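You operate a simulated robot arm through the tools that you are given. There is no shell and no other tool. Be economical: measure what you need, move in short steps, check, and stop when the job is done.

The job below is to be done with a simulated robot arm. You get a single attempt, and the scene is never put back.

## Task
Emboss the white tag with the load on the setting card.
Fine: lay it in the embosser drawer, close the drawer, set the mark dial, press PUSH once, open the drawer, put the tag back where it lay.

It is judged by the outcome, as a careful person would: the job done as asked, and still so three seconds after it is handed in. It fails if anything else is knocked over, pushed out of place, dropped, spilled or broken.

## Robot
A 6-joint arm with a two-finger parallel gripper, fixed in place. Base frame: the origin is at the foot of the arm, x ahead of it, y to its left, z up; the work surface is at about z = 850. Readings come in mm, degrees, newtons and seconds.
With the tool pointing down near the work surface it reaches from about 240 to 640 mm from the base axis. Its first joint turns from -66.0 to 66.0 degrees. Payload 2.7 kg.
The TCP is the grasp point between the finger pads, 23 mm short of the fingertips. In the tool frame z runs along the fingers and y along their closing line. The gripper opens to 94 mm. The fingers are 38 mm wide and 10 mm thick; the gripper's body (54 by 96 mm) begins 39 mm behind the TCP.
Orientation is told as [roll, pitch, yaw] about the base's x, y, z axes, in that order, counted from this pose: with the fingers straight down and closing along the base's y, the tool's x points along the base's -x, its y along +y and its z along -z.

## Interface
- The arm moves only by the tool step_arm. Its argument "targets" is a list of rows, each an object of numbers (a shift or turn left out is 0, a gripper value left out holds the last): "rx", "ry", "rz": the turn, a rotation vector about the tool's x, y, z in degrees; "dx", "dy", "dz": the shift along the tool's x, y, z in mm; "fingers": the closure, from 0 (fully open) to 1 (shut). In form: [{"rx": .., "ry": .., "rz": .., "dx": .., "dy": .., "dz": .., "fingers": ..}, ...]. A call has 1 to 12 rows; each row is the pose to reach, as a shift and turn from the pose commanded when the call began, along the tool's axes at that moment. Rows are played at 5 a second. More than 50 mm and 8.6 degrees between two rows, or a gripper value outside its range, and nothing of the call is played. Where a pose cannot be reached the arm comes as near as it can. A force on the tool above 40 N (or 10 N above the force at the start of the call, whichever is more), or a blocked arm, ends the call early, and 0.2 s more pass. Each finger travels about 45 mm/s and halts on what it meets, pressing with about 26 N; the grip force reading is that of the motor and also rises with nothing between the fingers. The clock runs only during rows and for 0.2 s after the last one: add rows that repeat a pose to give the fingers time. The reply holds the time, the measured pose of the TCP, the force on the tool along the base axes, the opening and the grip force, in the units named above and with some noise, and new pictures: "show" is both (left out), scene, wrist or none.
- Cameras (640 x 400 px; columns grow to the right, rows downward): "scene" is fixed at [62.1, -442.2, 1401.1]; the picture's right is [0.74, -0.67, 0.00], its down [-0.36, -0.39, -0.85] and it looks along [0.57, 0.63, -0.53] (base axes); focal length 318 px, centre (320, 200). "wrist" rides on the gripper at [-39, 0, -44] in the tool frame; the picture's right is [0.00, -1.00, 0.00], its down [0.97, 0.00, -0.24] and it looks along [0.24, 0.00, 0.97] (tool axes); focal length 218 px, centre (320, 200).
- probe_pixels(camera, pixels): for up to 12 pixels [column, row] of the newest picture of that camera ("zoom" is the newest enlarged one), the place [x, y, z] in the base frame of the surface seen there, good to about 2 mm, but the place of the scene camera against the robot may be out by one fixed shift of up to 25 mm in any direction. It takes no simulated time.
- enlarge(camera, box): a new picture of the part [left, top, right, bottom] of that camera's present view, enlarged. It takes no simulated time.
- close_job(): hands the job in; it is judged then, once.

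Keep the steps short. Do not move on a guess: measure, check each grasp and each placing, and mend mistakes. In all there are 80 turns and 150 pictures (those below and enlarged ones count). Leave the gripper open and the arm clear of the work at the hand-in unless told otherwise, and finish with a single line.

The tools are called after "Call:" as name(argument=value, ...) on one line, values as JSON. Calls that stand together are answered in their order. step_arm: Moves the arm, as the interface text tells. Its arguments: {"type":"object","properties":{"targets":{"type":"array","items":{"type":"object","properties":{"rx":{"type":"number"},"ry":{"type":"number"},"rz":{"type":"number"},"dx":{"type":"number"},"dy":{"type":"number"},"dz":{"type":"number"},"fingers":{"type":"number"}}}},"show":{"type":"string","enum":["both","scene","wrist","none"]}},"required":["targets"]} The other tools are called the same way: probe_pixels (camera, pixels) gives the place of the surface under pixels of a picture; enlarge (camera, box) takes an enlarged picture of a part of a camera's view; close_job () hands the job in.

At the start:

```text
t: 0.0
tcp_pos: [343.6, -57.5, 1238.4]
tcp_rot: [0.1, -0.2, 0.0]
ft_force: [0.2, 0.0, -0.2]
finger_gap: 94.0
grip_force: 0.0
```

scene: 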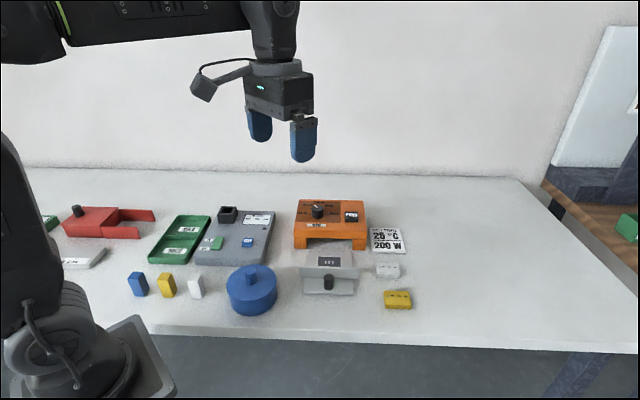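
wrist: 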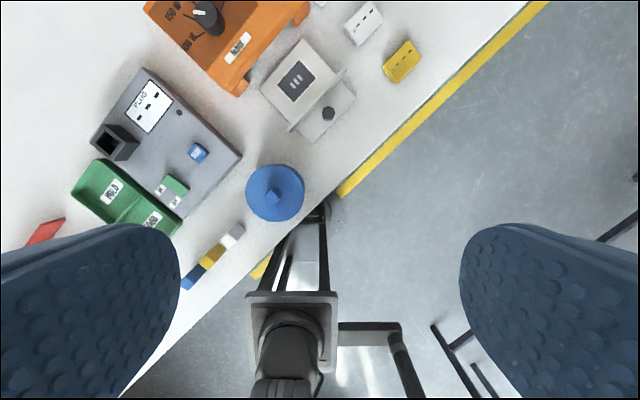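

I see an orange machine with a dial, an open grey drawer, a card at about (387,240), and white and yellow tags. I'll enlarge the scene to read them.

Call:
enlarge(camera="scene", box=[280, 190, 420, 320])

Call:
enlarge(camera="scene", box=[30, 190, 290, 320])

Call:
enlarge(camera="wrist", box=[130, 0, 450, 200])

```text
3.08 times, centred on (350, 255) of scene
```

zoom: 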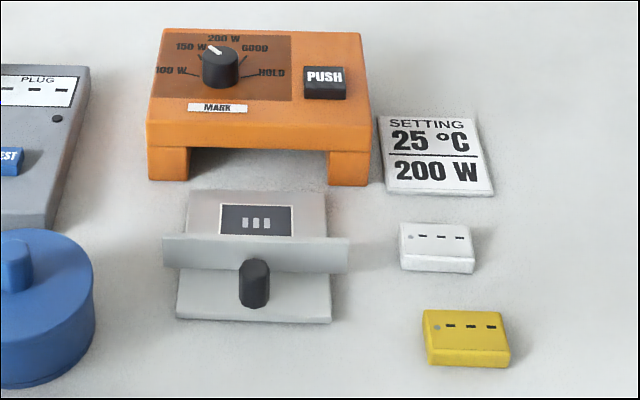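

```text
2.46 times, centred on (160, 255) of scene
```

zoom: 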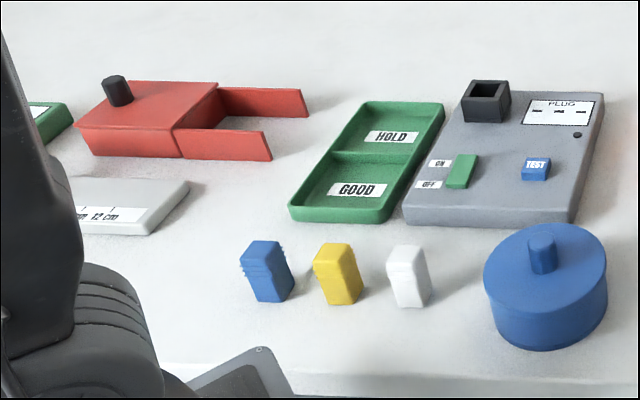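

```text
2.00 times, centred on (290, 100) of wrist
```

zoom: 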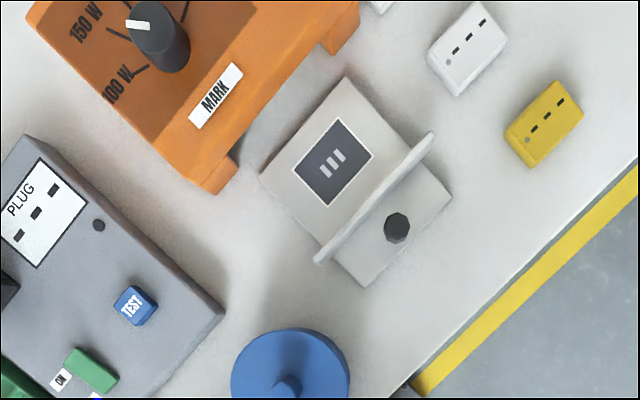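

The load is 200 W. I'll probe the drawer, tag, machine and dial in the wrist zoom, plus some of the same points in the scene picture to get its offset.

Call:
probe_pixels(camera="zoom", pixels=[[346, 80], [262, 173], [366, 283], [450, 195], [396, 222], [432, 135], [318, 260], [338, 122], [371, 155], [328, 203], [296, 177], [333, 162]])

Call:
probe_pixels(camera="zoom", pixels=[[475, 3], [506, 30], [460, 95], [430, 55], [468, 45], [447, 62], [545, 122], [155, 15], [138, 24], [215, 95], [215, 190], [480, 200]])

Call:
probe_pixels(camera="scene", pixels=[[387, 268], [351, 207], [317, 208], [329, 278], [338, 261], [397, 297], [316, 225], [387, 240]])

```text
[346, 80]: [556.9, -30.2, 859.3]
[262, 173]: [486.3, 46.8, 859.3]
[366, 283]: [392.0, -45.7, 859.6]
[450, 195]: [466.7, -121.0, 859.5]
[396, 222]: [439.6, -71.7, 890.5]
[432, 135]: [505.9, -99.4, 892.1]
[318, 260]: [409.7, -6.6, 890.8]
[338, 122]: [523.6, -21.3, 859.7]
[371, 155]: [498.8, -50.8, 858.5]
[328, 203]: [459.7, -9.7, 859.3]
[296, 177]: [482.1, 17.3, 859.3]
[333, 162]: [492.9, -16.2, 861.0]
```

```text
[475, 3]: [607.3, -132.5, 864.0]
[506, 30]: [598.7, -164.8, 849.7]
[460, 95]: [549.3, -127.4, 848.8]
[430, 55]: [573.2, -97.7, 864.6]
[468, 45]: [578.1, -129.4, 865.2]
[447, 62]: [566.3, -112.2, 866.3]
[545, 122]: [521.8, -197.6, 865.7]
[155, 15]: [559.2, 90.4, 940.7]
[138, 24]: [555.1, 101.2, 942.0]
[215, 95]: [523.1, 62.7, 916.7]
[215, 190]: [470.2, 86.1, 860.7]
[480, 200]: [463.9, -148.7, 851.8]
```

```text
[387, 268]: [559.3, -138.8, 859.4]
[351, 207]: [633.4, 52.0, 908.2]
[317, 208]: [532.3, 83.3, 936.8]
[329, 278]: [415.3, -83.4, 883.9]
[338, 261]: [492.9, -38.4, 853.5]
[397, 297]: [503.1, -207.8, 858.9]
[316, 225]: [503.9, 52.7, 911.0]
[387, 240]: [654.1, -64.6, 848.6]
```

Measured with the wrist camera: the machine is turned about 45°, the drawer's dark rectangle is centred near (491,-16) at z 859, the tag near (578,-129), and the knob near (440,-72). Next I'll move over the machine for a closer look at the dial and PUSH.

Call:
step_arm(targets=[{"dx": -30, "dy": 14, "dz": 20}, {"dx": -60, "dy": 28, "dz": 40}, {"dx": -90, "dy": 42, "dz": 60}, {"dx": -120, "dy": 60, "dz": 80}, {"dx": -120, "dy": 60, "dz": 80}], show="wrist")

```text
t: 1.2
tcp_pos: [466.6, 4.0, 1154.7]
tcp_rot: [0.1, -0.1, 0.1]
ft_force: [0.6, 0.0, -0.4]
finger_gap: 93.9
grip_force: 0.1
```

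wrist: 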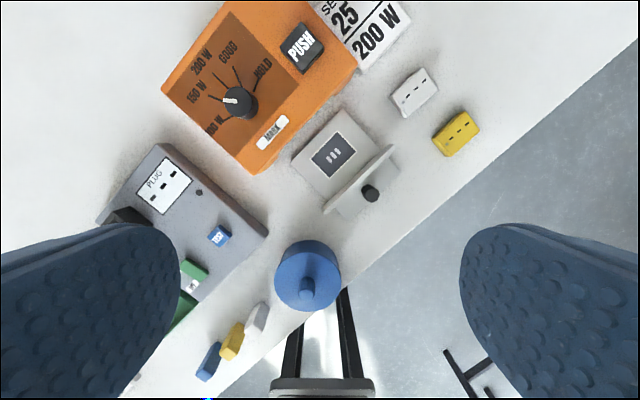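

I'll enlarge the dial and the drawer.

Call:
enlarge(camera="wrist", box=[280, 60, 488, 220])

Call:
enlarge(camera="wrist", box=[160, 0, 368, 160])

```text
2.50 times, centred on (384, 140) of wrist
```

zoom: 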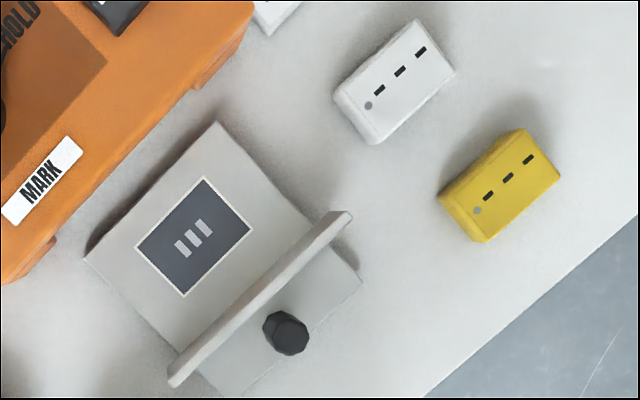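

```text
2.50 times, centred on (264, 80) of wrist
```

zoom: 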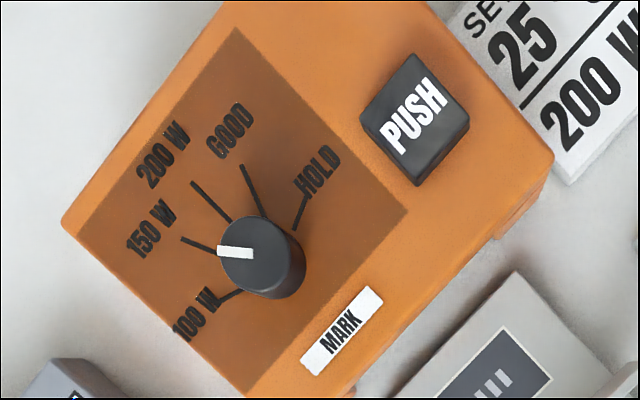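

Now I'll probe the tick ends and the knob.

Call:
probe_pixels(camera="zoom", pixels=[[215, 300], [182, 239], [193, 184], [243, 167], [305, 197], [229, 219], [220, 251], [250, 255], [252, 250], [413, 110], [375, 130], [455, 120]])

Call:
probe_pixels(camera="zoom", pixels=[[266, 212], [294, 229], [214, 253], [242, 291], [252, 221], [286, 250], [242, 287], [220, 266], [64, 225], [552, 162], [420, 3], [250, 393]])

```text
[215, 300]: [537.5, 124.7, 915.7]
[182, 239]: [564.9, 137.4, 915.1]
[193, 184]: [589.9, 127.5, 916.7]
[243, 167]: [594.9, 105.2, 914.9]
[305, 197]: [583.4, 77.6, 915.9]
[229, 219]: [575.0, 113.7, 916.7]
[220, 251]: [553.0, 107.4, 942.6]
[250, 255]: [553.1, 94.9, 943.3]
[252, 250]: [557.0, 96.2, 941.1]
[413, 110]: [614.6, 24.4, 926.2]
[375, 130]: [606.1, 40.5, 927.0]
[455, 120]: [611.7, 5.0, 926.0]
```

```text
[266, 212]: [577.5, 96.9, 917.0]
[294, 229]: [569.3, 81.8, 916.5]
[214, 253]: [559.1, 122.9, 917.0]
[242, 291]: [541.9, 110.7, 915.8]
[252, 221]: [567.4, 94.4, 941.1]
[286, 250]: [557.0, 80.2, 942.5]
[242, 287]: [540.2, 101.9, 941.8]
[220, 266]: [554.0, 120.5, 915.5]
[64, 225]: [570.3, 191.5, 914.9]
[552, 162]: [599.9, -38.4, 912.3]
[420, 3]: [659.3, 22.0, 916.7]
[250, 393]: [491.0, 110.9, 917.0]
```

The dial centre is about (551,91) with its top at z 942. The 200 W tick points almost straight inward (about 45° base), and the pointer now sits at about 90°. PUSH is at (614,24), z 926. I'll go above the white tag with yaw +45.

Call:
step_arm(targets=[{"dx": -18, "dy": -22, "dz": 25, "rz": -7.5}, {"dx": -36, "dy": -44, "dz": 50, "rz": -15}, {"dx": -54, "dy": -66, "dz": 75, "rz": -22.5}, {"dx": -72, "dy": -88, "dz": 100, "rz": -30}, {"dx": -90, "dy": -110, "dz": 125, "rz": -37.5}, {"dx": -108, "dy": -132, "dz": 150, "rz": -45, "fingers": 0.2}, {"dx": -108, "dy": -132, "dz": 150, "rz": -45, "fingers": 0.2}], show="wrist")

```text
t: 2.8
tcp_pos: [570.9, -132.0, 1003.9]
tcp_rot: [-0.1, -0.2, 45.2]
ft_force: [-0.8, 0.1, -0.7]
finger_gap: 74.8
grip_force: 0.0
```

wrist: 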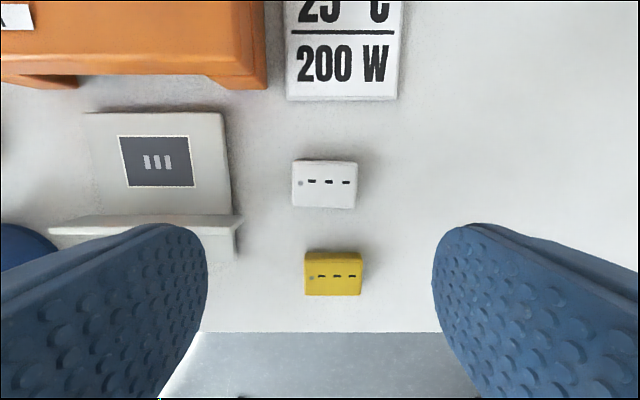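

The view is aligned with the machine. I'll probe the tag corners, the rectangle corners, and the dashes.

Call:
enlarge(camera="wrist", box=[60, 90, 380, 290])

Call:
probe_pixels(camera="wrist", pixels=[[295, 163], [355, 165], [354, 204], [294, 203], [325, 184], [121, 138], [188, 138], [194, 185], [128, 185], [157, 162], [300, 184], [240, 218]])

```text
2.00 times, centred on (220, 190) of wrist
```

zoom: 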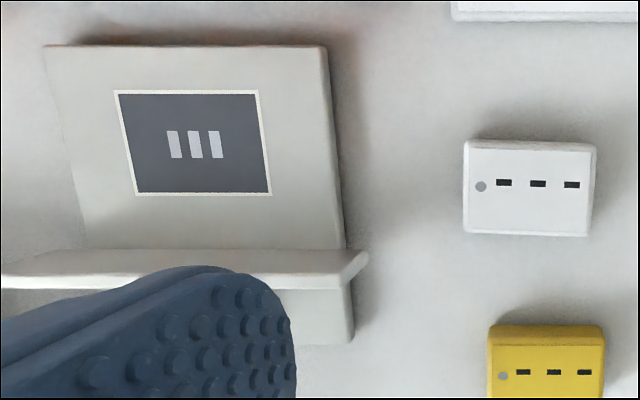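

```text
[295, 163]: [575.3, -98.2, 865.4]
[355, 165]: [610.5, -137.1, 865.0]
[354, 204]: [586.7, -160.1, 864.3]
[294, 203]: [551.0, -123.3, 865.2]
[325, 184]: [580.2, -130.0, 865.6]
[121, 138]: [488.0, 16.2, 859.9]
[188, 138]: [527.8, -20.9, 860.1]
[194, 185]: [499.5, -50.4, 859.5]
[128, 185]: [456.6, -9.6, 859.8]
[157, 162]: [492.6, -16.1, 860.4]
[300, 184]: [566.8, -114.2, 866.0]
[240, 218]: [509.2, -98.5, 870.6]
```

The white tag's top centre is (580.8,-129.7), z 865, 52×33 mm, turned about 1.5° from the drawer. The rectangle centre is (493,-16). I'll descend to just above the tag, stopping at TCP 895 to check.

Call:
step_arm(targets=[{"dx": -4, "dy": -2.5, "dz": 40, "rz": 1.5}, {"dx": -8.6, "dy": -5.4, "dz": 75, "rz": 1.5}, {"dx": -8.6, "dy": -5.4, "dz": 105, "rz": 1.5}, {"dx": -8.6, "dy": -5.4, "dz": 105, "rz": 1.5}], show="both")

```text
t: 3.8
tcp_pos: [579.3, -128.3, 902.9]
tcp_rot: [0.1, -0.1, 43.5]
ft_force: [-0.4, 0.1, 0.0]
finger_gap: 75.2
grip_force: 0.0
```

scene: 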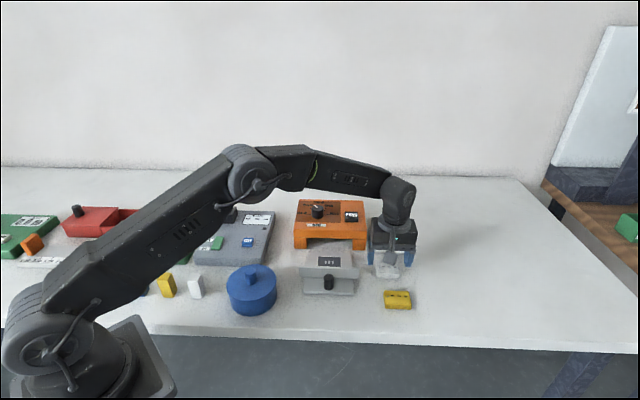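
wrist: 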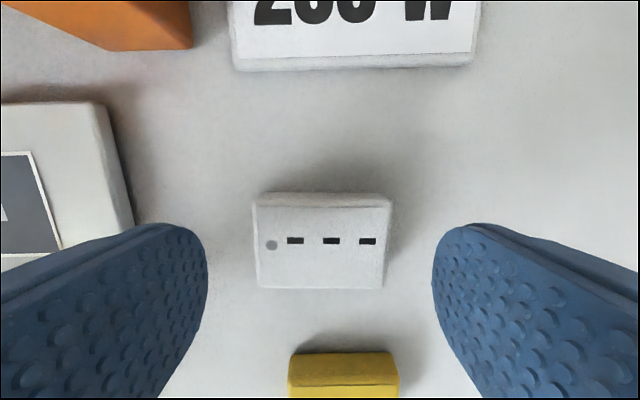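

The tag is centred between the fingers (column ~321, row ~243, where the TCP projects) and aligned. I'll descend 28 mm and close.

Call:
step_arm(targets=[{"dz": 15}, {"dz": 28}, {"dz": 28}, {"dz": 28, "fingers": 0.4}, {"dz": 28, "fingers": 0.6}, {"dz": 28, "fingers": 0.6}, {"dz": 28, "fingers": 0.6}], show="wrist")

```text
t: 5.4
tcp_pos: [578.6, -128.6, 873.8]
tcp_rot: [0.1, -0.1, 43.4]
ft_force: [0.0, -0.2, -0.8]
finger_gap: 54.8
grip_force: 26.4
```

wrist: 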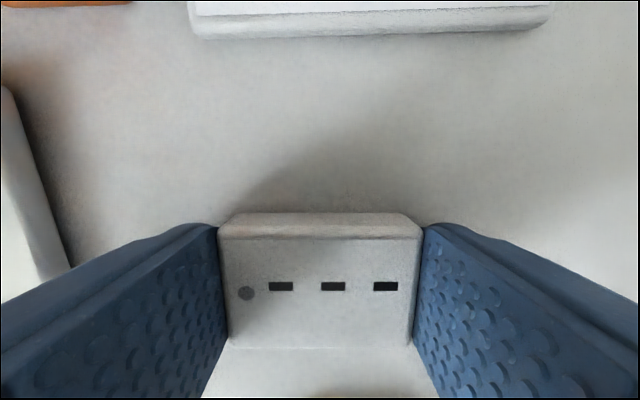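

The grip is solid: gap 54.8 mm, force 26 N. The return pose to remember is TCP (578.6,-128.6,873.8), yaw 43.4. I'll lift 75 mm and carry the tag over the drawer rectangle.

Call:
step_arm(targets=[{"dz": -25}, {"dz": -50}, {"dz": -75}, {"dz": -75, "dx": -4, "dy": 35, "rz": -0.5}, {"dz": -75, "dx": -8, "dy": 70, "rz": -1}, {"dz": -75, "dx": -12, "dy": 105, "rz": -1.5}, {"dz": -75, "dx": -15, "dy": 140.5, "rz": -1.8}, {"dz": -55, "dx": -15, "dy": 140.5, "rz": -1.8}, {"dz": -55, "dx": -15, "dy": 140.5, "rz": -1.8}], show="both")

```text
t: 7.4
tcp_pos: [499.0, -15.5, 930.4]
tcp_rot: [-0.1, -0.1, 45.3]
ft_force: [0.1, 0.3, -0.8]
finger_gap: 54.7
grip_force: 25.8
```

scene: 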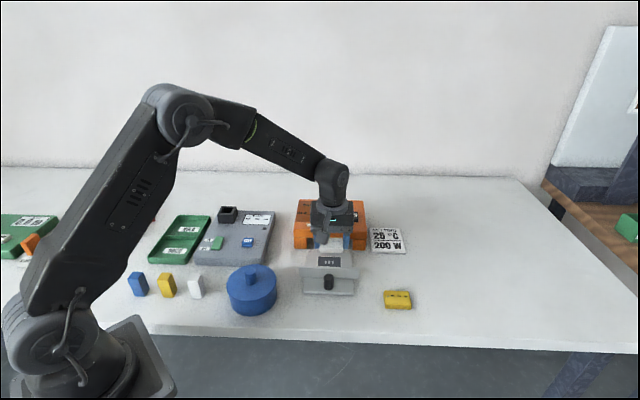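
wrist: 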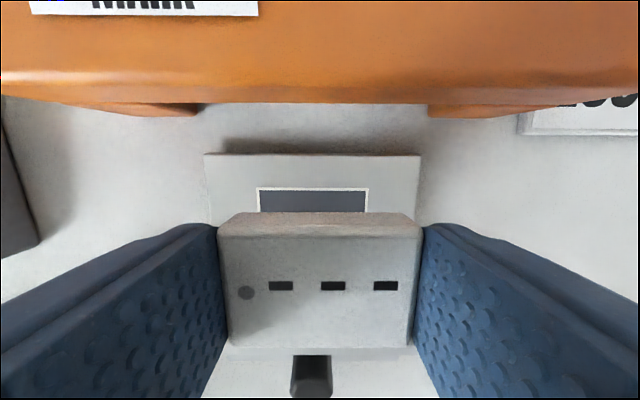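

I need a small correction: measured (499,-15.5) against the target (493,-16). The picture agrees, with the rectangle centre at column 312 and the tag at 320. I'll correct and lower to just above the plate.

Call:
step_arm(targets=[{"dx": 4.7, "dy": 3.8}, {"dx": 4.7, "dy": 3.8, "dz": 20}, {"dx": 4.7, "dy": 3.8, "dz": 38}, {"dx": 4.7, "dy": 3.8, "dz": 43}, {"dx": 4.7, "dy": 3.8, "dz": 43}], show="both")

```text
t: 8.6
tcp_pos: [491.2, -15.4, 886.3]
tcp_rot: [-0.1, -0.1, 45.2]
ft_force: [1.0, 0.3, -0.1]
finger_gap: 54.9
grip_force: 25.5
```

scene: 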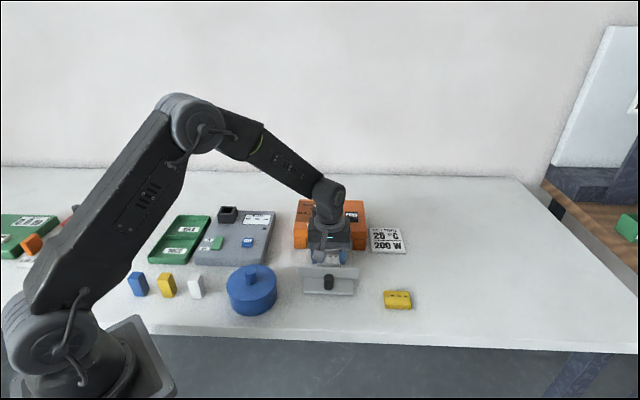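
wrist: 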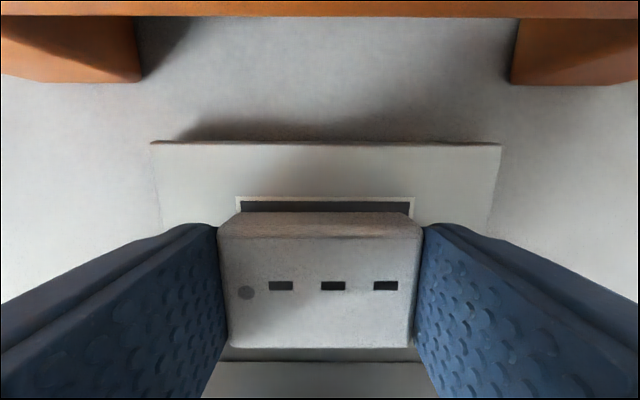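

The tag is now about 2 mm left of centre (rectangle columns 240–412) and well placed in depth. I'll shift 1.6 mm, lower until it touches, release by opening a little, and rise.

Call:
step_arm(targets=[{"dy": -1.6}, {"dy": -1.6, "dz": 2}, {"dy": -1.6, "dz": 2.5}, {"dy": -1.6, "dz": 2.5, "fingers": 0.38}, {"dy": -1.6, "dz": 2.5, "fingers": 0.25}, {"dy": -1.6, "dz": 2.5, "fingers": 0.25}, {"dy": -1.6, "dz": -20, "fingers": 0.25}, {"dy": -1.6, "dz": -60, "fingers": 0.25}, {"dx": 0, "dy": -1.6, "dz": -100}, {"dy": -1.6, "dz": -100}], show="both")

```text
t: 10.8
tcp_pos: [490.4, -17.6, 988.0]
tcp_rot: [0.1, -0.2, 45.3]
ft_force: [0.5, -0.2, -0.1]
finger_gap: 70.4
grip_force: 0.1
```

scene: 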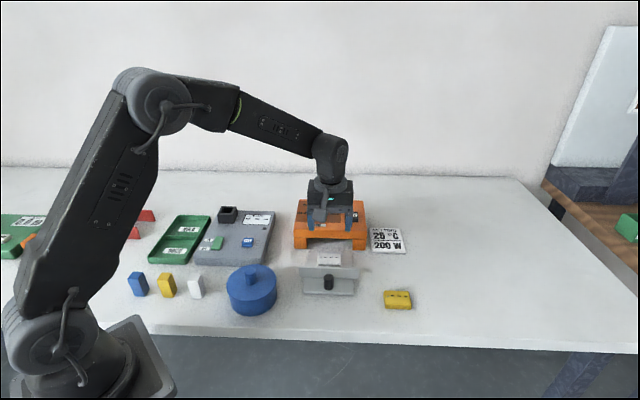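
wrist: 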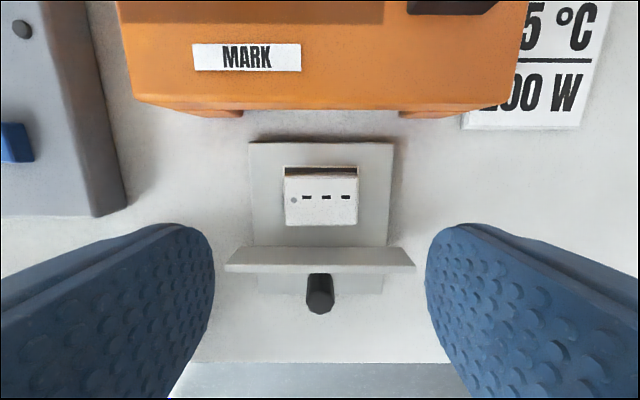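

The tag lies in the rectangle. Now I'll measure the drawer knob at (320,290), the panel, and the machine front.

Call:
probe_pixels(camera="wrist", pixels=[[319, 308], [319, 285], [308, 280], [331, 282], [321, 255], [240, 262], [400, 262], [320, 105], [180, 105], [321, 195], [300, 247], [319, 300]])

Call:
enlarge(camera="wrist", box=[220, 130, 420, 330])

```text
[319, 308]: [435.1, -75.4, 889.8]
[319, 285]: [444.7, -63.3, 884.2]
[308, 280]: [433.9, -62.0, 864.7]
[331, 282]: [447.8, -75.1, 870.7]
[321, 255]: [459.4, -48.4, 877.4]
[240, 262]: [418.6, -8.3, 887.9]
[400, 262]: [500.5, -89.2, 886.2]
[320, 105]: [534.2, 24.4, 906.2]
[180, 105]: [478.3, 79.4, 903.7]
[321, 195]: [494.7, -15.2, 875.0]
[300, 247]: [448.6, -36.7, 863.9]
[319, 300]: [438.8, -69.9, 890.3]
```

```text
2.00 times, centred on (320, 230) of wrist
```

zoom: 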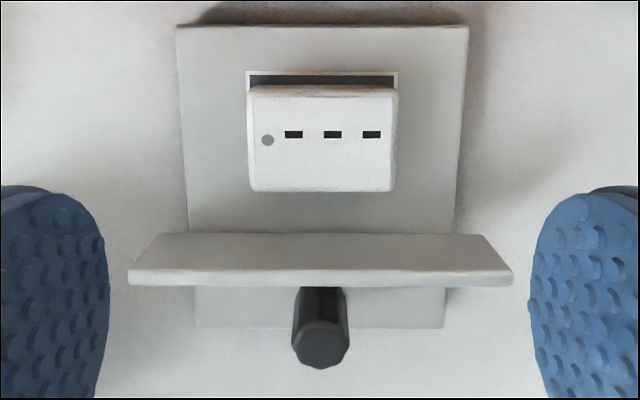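

The knob's top centre is (437,-71.5) at z 890, centred on column 320, and the machine front is at about 102 mm beyond the panel. I'll position above the knob, slightly outward, with the fingers at 50 mm.

Call:
step_arm(targets=[{"dx": 26, "fingers": 0.45}, {"dx": 52, "fingers": 0.45}, {"dx": 78, "fingers": 0.45}, {"dx": 79, "dz": 35}, {"dx": 79, "dz": 65}, {"dx": 79, "dz": 65}], show="both")

```text
t: 12.2
tcp_pos: [434.8, -72.4, 923.8]
tcp_rot: [0.0, -0.1, 45.3]
ft_force: [0.0, 0.0, 0.3]
finger_gap: 51.8
grip_force: 0.0
```

scene: 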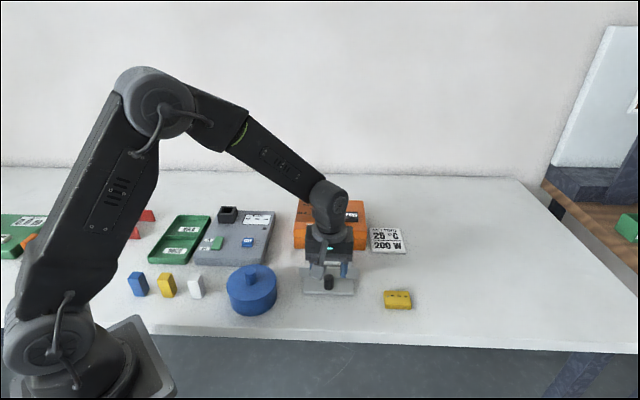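
wrist: 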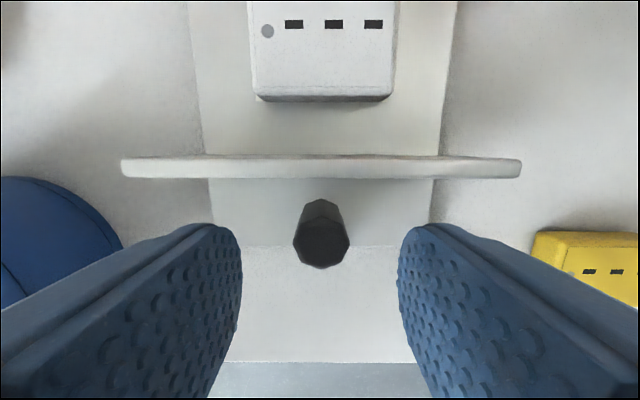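

The knob is centred and about 3 mm inward of the TCP, and the fingers clear the panel. I'll lower 29 mm and grip.

Call:
step_arm(targets=[{"dz": 15}, {"dz": 29}, {"dz": 29}, {"dz": 29, "fingers": 0.65}, {"dz": 29, "fingers": 0.85}, {"dz": 29, "fingers": 0.95}, {"dz": 29, "fingers": 0.95}], show="wrist")

```text
t: 13.8
tcp_pos: [437.8, -73.0, 892.2]
tcp_rot: [-0.1, -0.1, 45.4]
ft_force: [-2.9, 2.5, -1.5]
finger_gap: 21.5
grip_force: 45.2
```

wrist: 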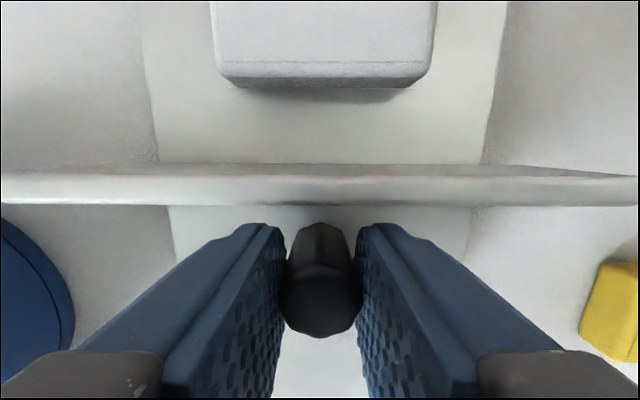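

The knob is gripped (gap 21.5). I'll push inward in small steps, 80 mm first.

Call:
step_arm(targets=[{"dx": -8}, {"dx": -16}, {"dx": -24}, {"dx": -32}, {"dx": -40}, {"dx": -48}, {"dx": -56}, {"dx": -64}, {"dx": -72}, {"dx": -80}], show="both")

```text
t: 16.0
tcp_pos: [492.1, -17.6, 893.4]
tcp_rot: [-0.1, -0.2, 45.3]
ft_force: [9.0, -10.2, 1.2]
finger_gap: 21.5
grip_force: 44.9
```

scene: 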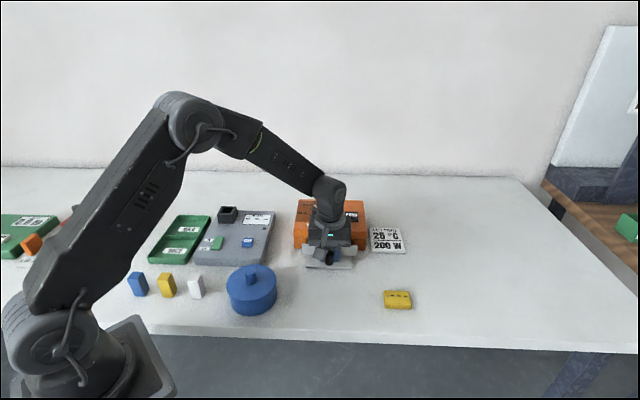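
wrist: 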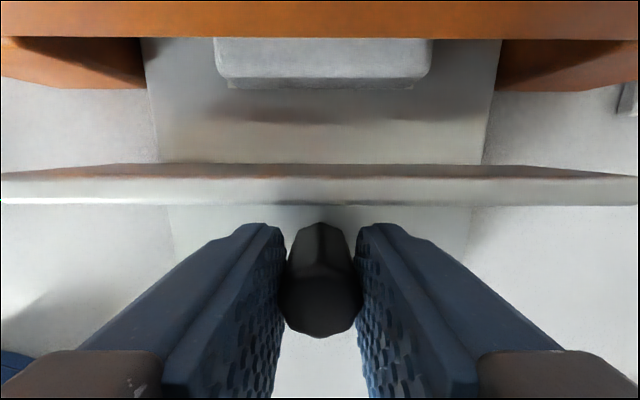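

It moves well. There is about 14 N of side force along the width, so I'll ease 1.5 mm that way and keep pushing in small steps until it stops.

Call:
step_arm(targets=[{"dy": -1.0}, {"dx": -4, "dy": -1.5}, {"dx": -8, "dy": -1.5}, {"dx": -12, "dy": -1.5}, {"dx": -15, "dy": -1.5}, {"dx": -17, "dy": -1.5}], show="wrist")

```text
t: 17.4
tcp_pos: [504.7, -5.6, 892.4]
tcp_rot: [0.2, -0.1, 45.3]
ft_force: [-10.1, 9.4, 2.1]
finger_gap: 21.8
grip_force: 45.0
```

wrist: 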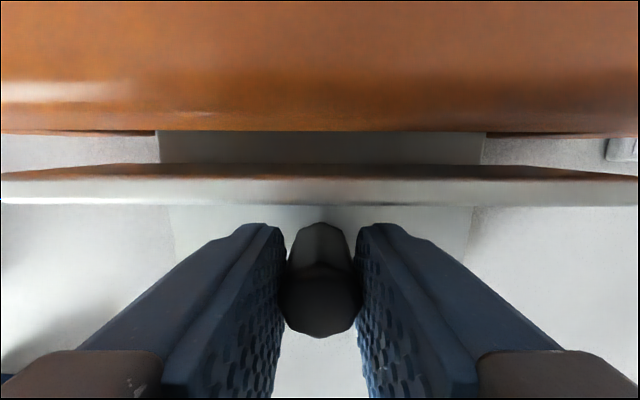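

The side force has flipped, so I'll return 0.7 mm. A gap of roughly 8–10 mm remains, and I'll keep pushing gently.

Call:
step_arm(targets=[{"dy": 0.7}, {"dx": -2, "dy": 0.7}, {"dx": -4, "dy": 0.7}, {"dx": -6, "dy": 0.7}, {"dx": -8, "dy": 0.7}, {"dx": -9, "dy": 0.7}, {"dx": -10, "dy": 0.7}, {"dx": -11, "dy": 0.7}, {"dx": -12, "dy": 0.7}], show="both")

```text
t: 19.5
tcp_pos: [508.4, 0.6, 892.8]
tcp_rot: [0.2, 0.4, 45.2]
ft_force: [-8.9, -2.3, 5.5]
finger_gap: 21.6
grip_force: 44.5
stopped in row 9: the force on the tool passed its limit (the readings are from after the stop); the commanded pose is now the measured one
```

scene: 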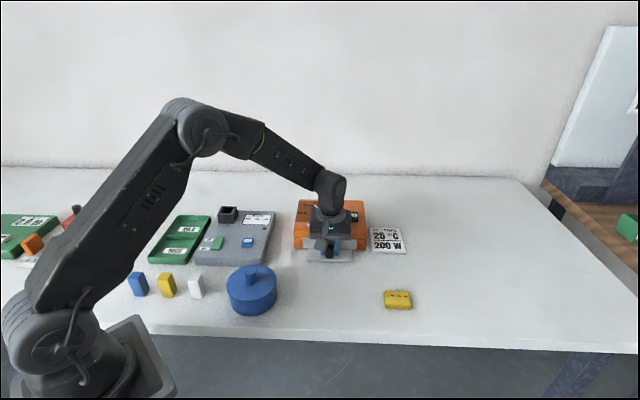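
wrist: 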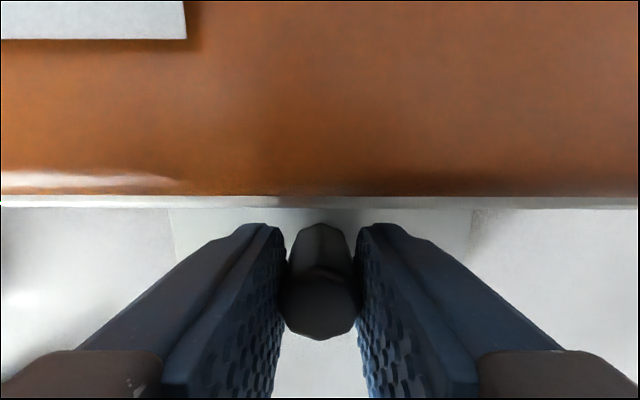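

The drawer has hit its end stop and looks shut. I'll release and rise.

Call:
step_arm(targets=[{"fingers": 0.7}, {"fingers": 0.55}, {"fingers": 0.55, "dx": 4}, {"dx": 4, "dz": -30}, {"dx": 4, "dz": -70}, {"dx": 4, "dz": -110}, {"dx": 4, "dz": -140}, {"dx": 4, "dz": -140}], show="both")

```text
t: 21.3
tcp_pos: [507.8, 0.4, 1033.7]
tcp_rot: [0.3, 0.4, 45.2]
ft_force: [0.4, -0.3, 0.3]
finger_gap: 42.4
grip_force: 0.0
```

scene: 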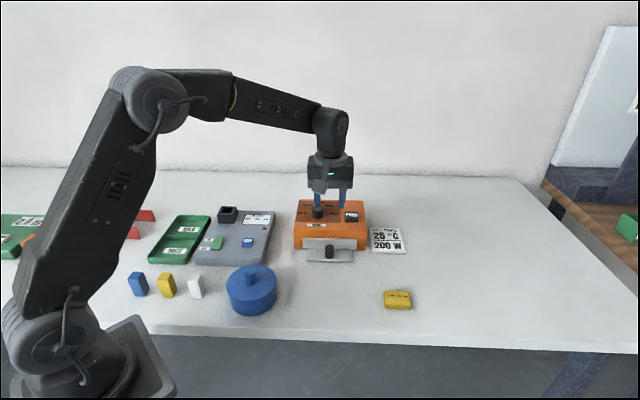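
wrist: 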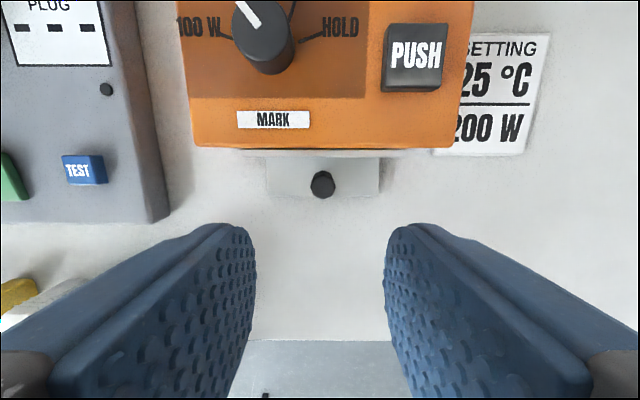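

The drawer is shut and the machine unmoved. I'll move to view the dial from closer.

Call:
step_arm(targets=[{"dx": -20, "dy": 11}, {"dx": -40, "dy": 22}, {"dx": -60, "dy": 34}, {"dx": -60, "dy": 34}], show="wrist")

Call:
enlarge(camera="wrist", box=[200, 20, 440, 220])

```text
t: 22.3
tcp_pos: [525.5, 67.3, 1033.5]
tcp_rot: [0.2, 0.4, 45.2]
ft_force: [0.4, 0.1, -0.5]
finger_gap: 42.3
grip_force: 0.1
```

wrist: 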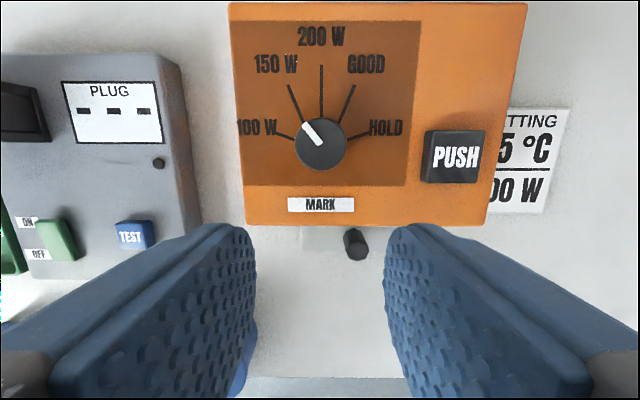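

```text
2.00 times, centred on (320, 120) of wrist
```

zoom: 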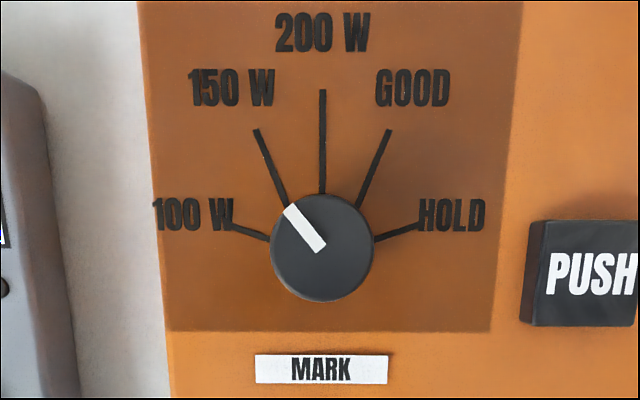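

The pointer is about 40° left of the 200 W tick, which is straight inward. I'll probe the knob's top rim to get its centre.

Call:
probe_pixels(camera="zoom", pixels=[[275, 245], [368, 245], [321, 200], [321, 290], [321, 246], [290, 209], [323, 95], [323, 185], [548, 275], [610, 275], [258, 132], [388, 132]])

```text
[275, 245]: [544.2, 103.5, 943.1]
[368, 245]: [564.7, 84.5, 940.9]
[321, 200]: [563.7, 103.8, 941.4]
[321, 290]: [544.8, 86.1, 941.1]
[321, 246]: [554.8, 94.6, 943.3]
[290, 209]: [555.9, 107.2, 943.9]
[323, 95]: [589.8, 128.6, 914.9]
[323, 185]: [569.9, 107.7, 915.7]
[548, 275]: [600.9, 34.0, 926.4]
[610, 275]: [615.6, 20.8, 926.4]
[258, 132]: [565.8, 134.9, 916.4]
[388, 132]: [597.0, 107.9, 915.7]
```

The dial centre is (554.4,94.5), diameter about 28 mm, and the pointer needs about 39° clockwise. I'll move above it with fingertips just above the knob top.

Call:
step_arm(targets=[{"dx": -20, "dy": -0.6, "fingers": 0.5}, {"dx": -39.7, "dy": -1.3}, {"dx": -39.7, "dy": -1.3, "dz": 30}, {"dx": -39.7, "dy": -1.3, "dz": 55}, {"dx": -39.7, "dy": -1.3, "dz": 55}], show="wrist")

```text
t: 23.5
tcp_pos: [556.1, 90.8, 975.4]
tcp_rot: [0.2, 0.4, 45.2]
ft_force: [0.5, 0.6, 0.1]
finger_gap: 46.8
grip_force: 0.1
```

wrist: 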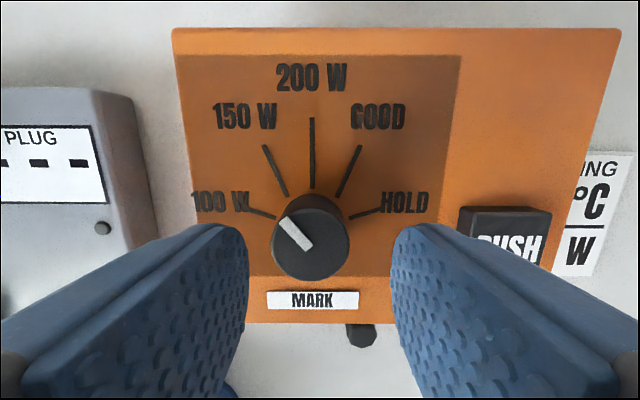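

The knob is 10 px left, about 3.8 mm. I'll correct, descend 30 mm and grip.

Call:
step_arm(targets=[{"dx": -1.5, "dy": 3.8}, {"dx": -1.5, "dy": 3.8, "dz": 15}, {"dx": -1.5, "dy": 3.8, "dz": 28}, {"dx": -1.5, "dy": 3.8, "dz": 28}, {"dx": -1.5, "dy": 3.8, "dz": 28, "fingers": 0.65}, {"dx": -1.5, "dy": 3.8, "dz": 28, "fingers": 0.8}, {"dx": -1.5, "dy": 3.8, "dz": 28, "fingers": 0.8}], show="wrist")

```text
t: 25.1
tcp_pos: [554.5, 95.2, 948.0]
tcp_rot: [0.2, 0.4, 45.2]
ft_force: [-1.8, 0.3, -0.8]
finger_gap: 31.4
grip_force: 45.3
```

wrist: 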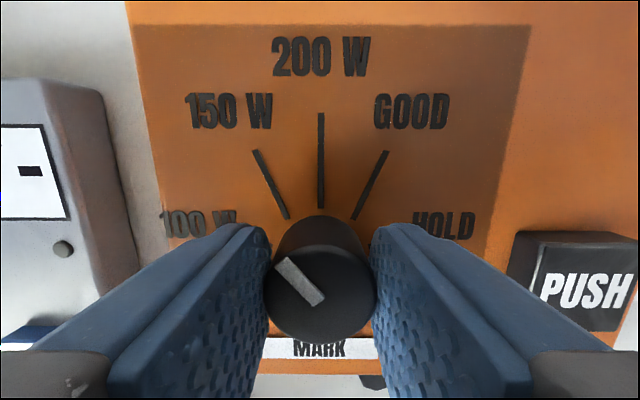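

The knob is gripped at 31 mm. I'll turn it 39° clockwise seen from above (tool rz +39).

Call:
step_arm(targets=[{"rz": 5}, {"rz": 10}, {"rz": 15}, {"rz": 20}, {"rz": 25}, {"rz": 30}, {"rz": 35}, {"rz": 39}, {"rz": 39}], show="both")

```text
t: 27.1
tcp_pos: [554.9, 94.0, 949.1]
tcp_rot: [-0.1, 0.6, 6.0]
ft_force: [14.1, -21.2, -7.7]
finger_gap: 31.3
grip_force: 45.0
```

scene: 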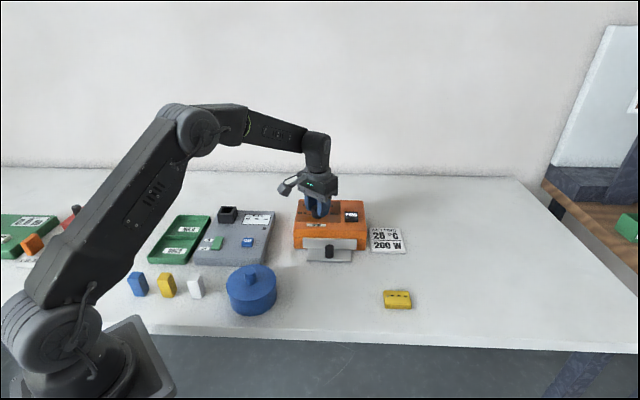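
wrist: 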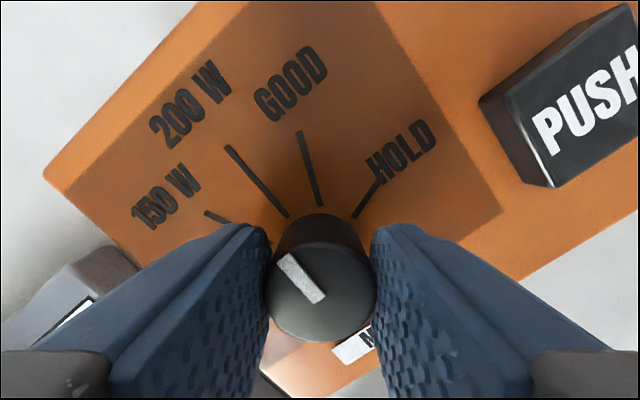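

The pointer is now roughly parallel to the 200 W tick. I'll release, rise and look.

Call:
step_arm(targets=[{"fingers": 0.6}, {"fingers": 0.5}, {"fingers": 0.5}, {"dz": -30}, {"dz": -60, "dx": 15}, {"dz": -90, "dx": 30}, {"dz": -90, "dx": 30}], show="wrist")

Call:
enlarge(camera="wrist", box=[200, 40, 440, 240])

```text
t: 28.7
tcp_pos: [524.7, 93.5, 1037.2]
tcp_rot: [0.0, 0.6, 6.2]
ft_force: [-0.3, 0.0, 0.0]
finger_gap: 47.0
grip_force: 0.0
```

wrist: 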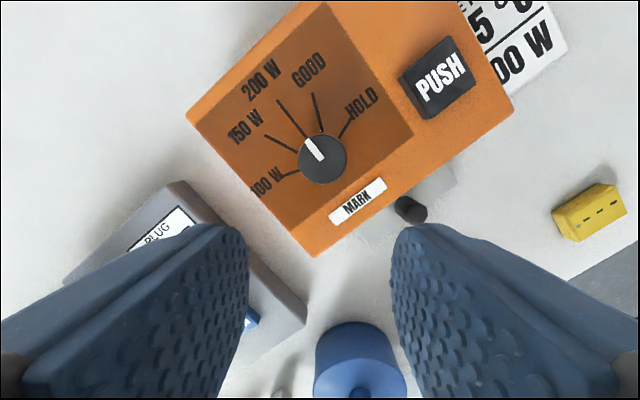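

```text
2.00 times, centred on (320, 140) of wrist
```

zoom: 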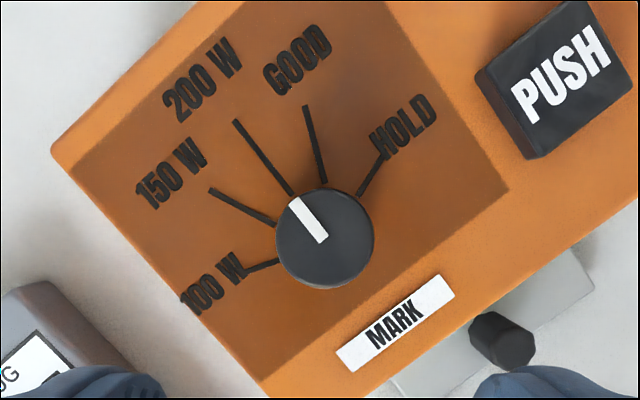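

The pointer matches the 200 W tick (36.6° against 37.1° in the picture). Next is the PUSH button, so I'll probe its top.

Call:
probe_pixels(camera="zoom", pixels=[[580, 5], [628, 75], [495, 80], [535, 145], [560, 75], [323, 235]])

```text
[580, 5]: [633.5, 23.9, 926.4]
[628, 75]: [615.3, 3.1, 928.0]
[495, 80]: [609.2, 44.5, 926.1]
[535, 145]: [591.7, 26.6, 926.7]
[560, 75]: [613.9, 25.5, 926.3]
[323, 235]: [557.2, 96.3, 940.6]
```

The button centre is (612.5,24.5), z 926.5. I'll move above it with the fingers shut and yaw back to 45.

Call:
step_arm(targets=[{"dx": -16, "dy": -15.6, "rz": -7.8, "fingers": 0.75}, {"dx": -32, "dy": -31.2, "rz": -15.6, "fingers": 1}, {"dx": -48, "dy": -46.8, "rz": -23.4, "fingers": 1}, {"dx": -64, "dy": -62.5, "rz": -31.2, "dz": 20}, {"dx": -79.8, "dy": -78.1, "rz": -39, "dz": 40}, {"dx": -79.8, "dy": -78.1, "rz": -39, "dz": 67}, {"dx": -79.8, "dy": -78.1, "rz": -39, "dz": 67}], show="both")

```text
t: 30.3
tcp_pos: [614.6, 22.2, 972.8]
tcp_rot: [0.2, 0.4, 45.2]
ft_force: [-0.2, -0.2, -0.2]
finger_gap: 0.0
grip_force: 26.0
```

scene: 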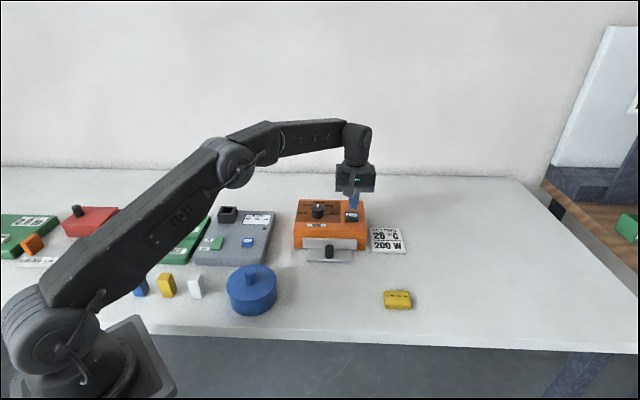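
wrist: 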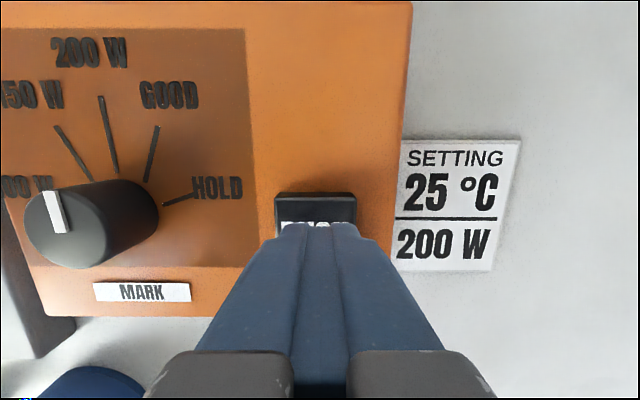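

I'll correct 3 mm sideways, descend to contact at about TCP 949, and press on gently in small steps.

Call:
step_arm(targets=[{"dy": 3}, {"dy": 3, "dz": 12}, {"dy": 3, "dz": 20}, {"dy": 3, "dz": 23}, {"dy": 3, "dz": 25}, {"dy": 3, "dz": 26}, {"dy": 3, "dz": 27}], show="wrist")

```text
t: 31.9
tcp_pos: [610.4, 26.0, 945.6]
tcp_rot: [0.2, 0.6, 45.1]
ft_force: [-1.5, -3.6, 6.2]
finger_gap: 0.0
grip_force: 25.9
```

wrist: 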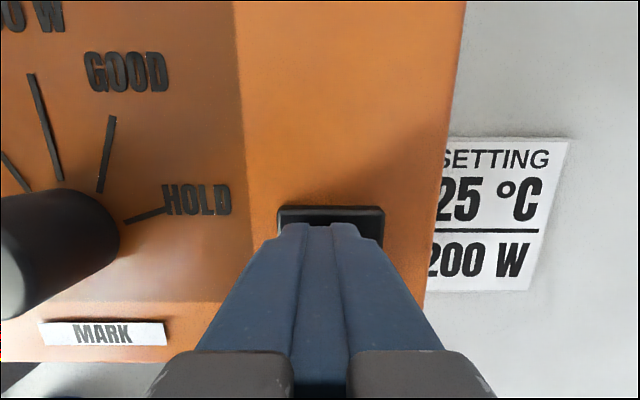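

In contact at 6 N. I'll keep pressing in 0.7 mm steps until the button bottoms out.

Call:
step_arm(targets=[{"dz": 0.7}, {"dz": 1.4}, {"dz": 2.1}, {"dz": 2.8}, {"dz": 3.5}, {"dz": 4.2}], show="wrist")

```text
t: 33.3
tcp_pos: [609.6, 26.8, 941.1]
tcp_rot: [0.2, 0.3, 45.3]
ft_force: [-8.0, 5.7, 17.9]
finger_gap: 0.0
grip_force: 26.4
```

wrist: 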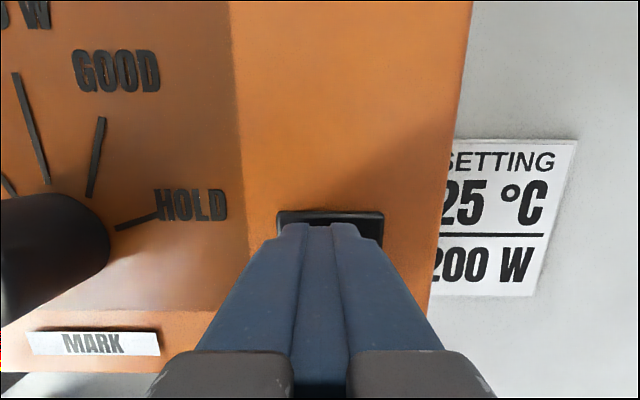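

The button is depressed about 8 mm and almost flush. I'll push slightly further to be sure it is fully down, then lift off.

Call:
step_arm(targets=[{"dz": 0.7}, {"dz": 1.4}, {"dz": 1.4}], show="none")

```text
t: 34.1
tcp_pos: [610.2, 25.4, 941.2]
tcp_rot: [0.1, 0.2, 45.1]
ft_force: [-1.3, 9.9, 20.8]
finger_gap: 0.0
grip_force: 26.2
```

It has bottomed: no further travel and the force is rising. I'll lift off and back out to see the machine and the knob.

Call:
step_arm(targets=[{"dz": -10}, {"dz": -40}, {"dz": -80}, {"dz": -90, "dx": 40, "dy": 10}, {"dz": -90, "dx": 80, "dy": 20, "fingers": 0.6}, {"dz": -90, "dx": 120, "dy": 28, "fingers": 0.5}, {"dz": -90, "dx": 145, "dy": 28, "fingers": 0.5}, {"dz": -90, "dx": 145, "dy": 28, "fingers": 0.5}], show="both")

```text
t: 35.9
tcp_pos: [489.5, -57.2, 1030.6]
tcp_rot: [0.2, 0.5, 45.2]
ft_force: [0.6, -0.3, 0.3]
finger_gap: 46.8
grip_force: 0.0
```

scene: 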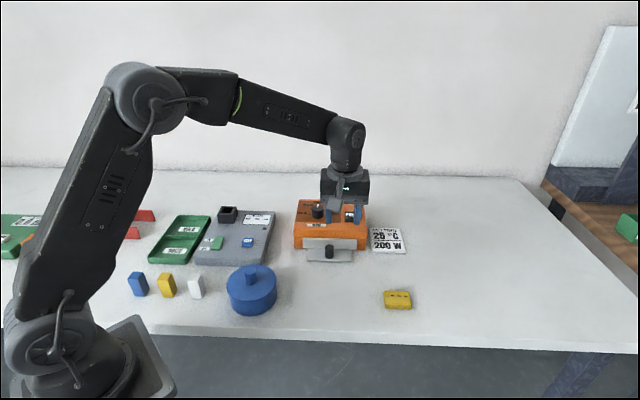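
wrist: 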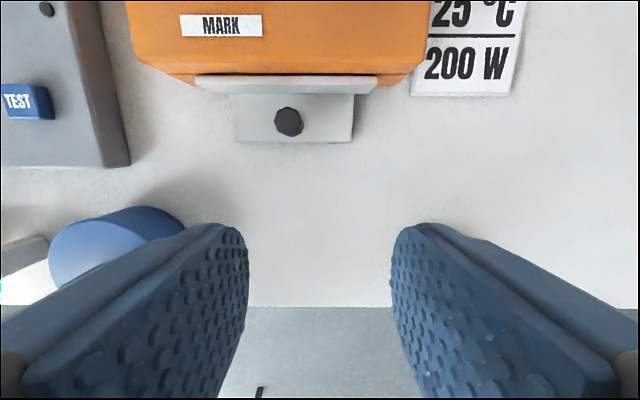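

I'll probe the knob top.

Call:
probe_pixels(camera="wrist", pixels=[[288, 125], [281, 122], [296, 122], [288, 131], [250, 85], [330, 85], [288, 76]])

```text
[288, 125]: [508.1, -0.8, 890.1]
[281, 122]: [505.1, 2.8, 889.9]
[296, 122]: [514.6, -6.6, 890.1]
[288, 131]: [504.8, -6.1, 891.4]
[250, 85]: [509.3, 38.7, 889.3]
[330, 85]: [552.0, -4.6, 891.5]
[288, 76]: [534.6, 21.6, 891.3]
```

The knob is at (508.5,-1.5). I'll position above it.

Call:
step_arm(targets=[{"dx": -25, "dy": 13}, {"dx": -50, "dy": 26.5}, {"dx": -50.5, "dy": 26.5, "dz": 40}, {"dx": -50.5, "dy": 26.5, "dz": 75}, {"dx": -50.5, "dy": 26.5, "dz": 103}, {"dx": -50.5, "dy": 26.5, "dz": 103}], show="wrist")

```text
t: 37.3
tcp_pos: [507.1, -3.8, 927.4]
tcp_rot: [0.3, 0.6, 45.2]
ft_force: [0.1, -0.5, -0.7]
finger_gap: 47.0
grip_force: 0.0
```

wrist: 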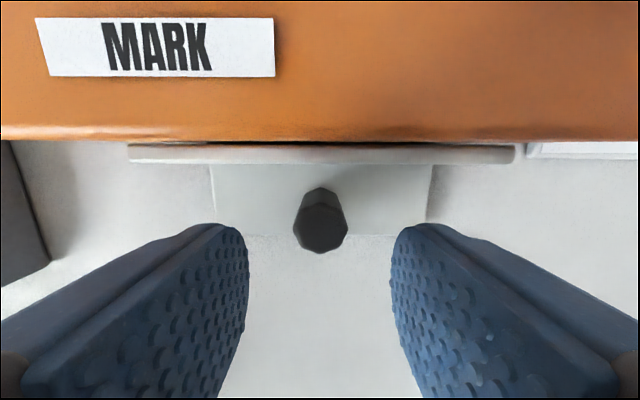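

It is centred sideways, with the knob about 7 mm inward. I'll go 4 mm inward, lower and grip.

Call:
step_arm(targets=[{"dx": -4}, {"dx": -4, "dz": 16}, {"dx": -4, "dz": 33}, {"dx": -4, "dz": 33}, {"dx": -4, "dz": 33, "fingers": 0.7}, {"dx": -4, "dz": 33, "fingers": 0.85}, {"dx": -4, "dz": 33, "fingers": 0.95}, {"dx": -4, "dz": 33, "fingers": 0.95}], show="wrist")

```text
t: 39.1
tcp_pos: [507.2, -1.2, 893.7]
tcp_rot: [0.0, 0.4, 45.3]
ft_force: [12.6, -12.7, -7.7]
finger_gap: 21.8
grip_force: 45.5
```

wrist: 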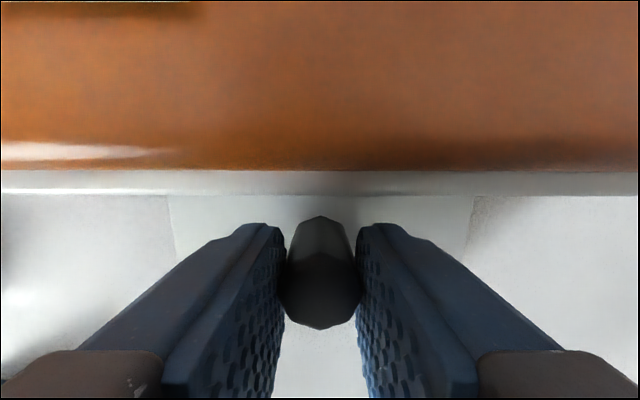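

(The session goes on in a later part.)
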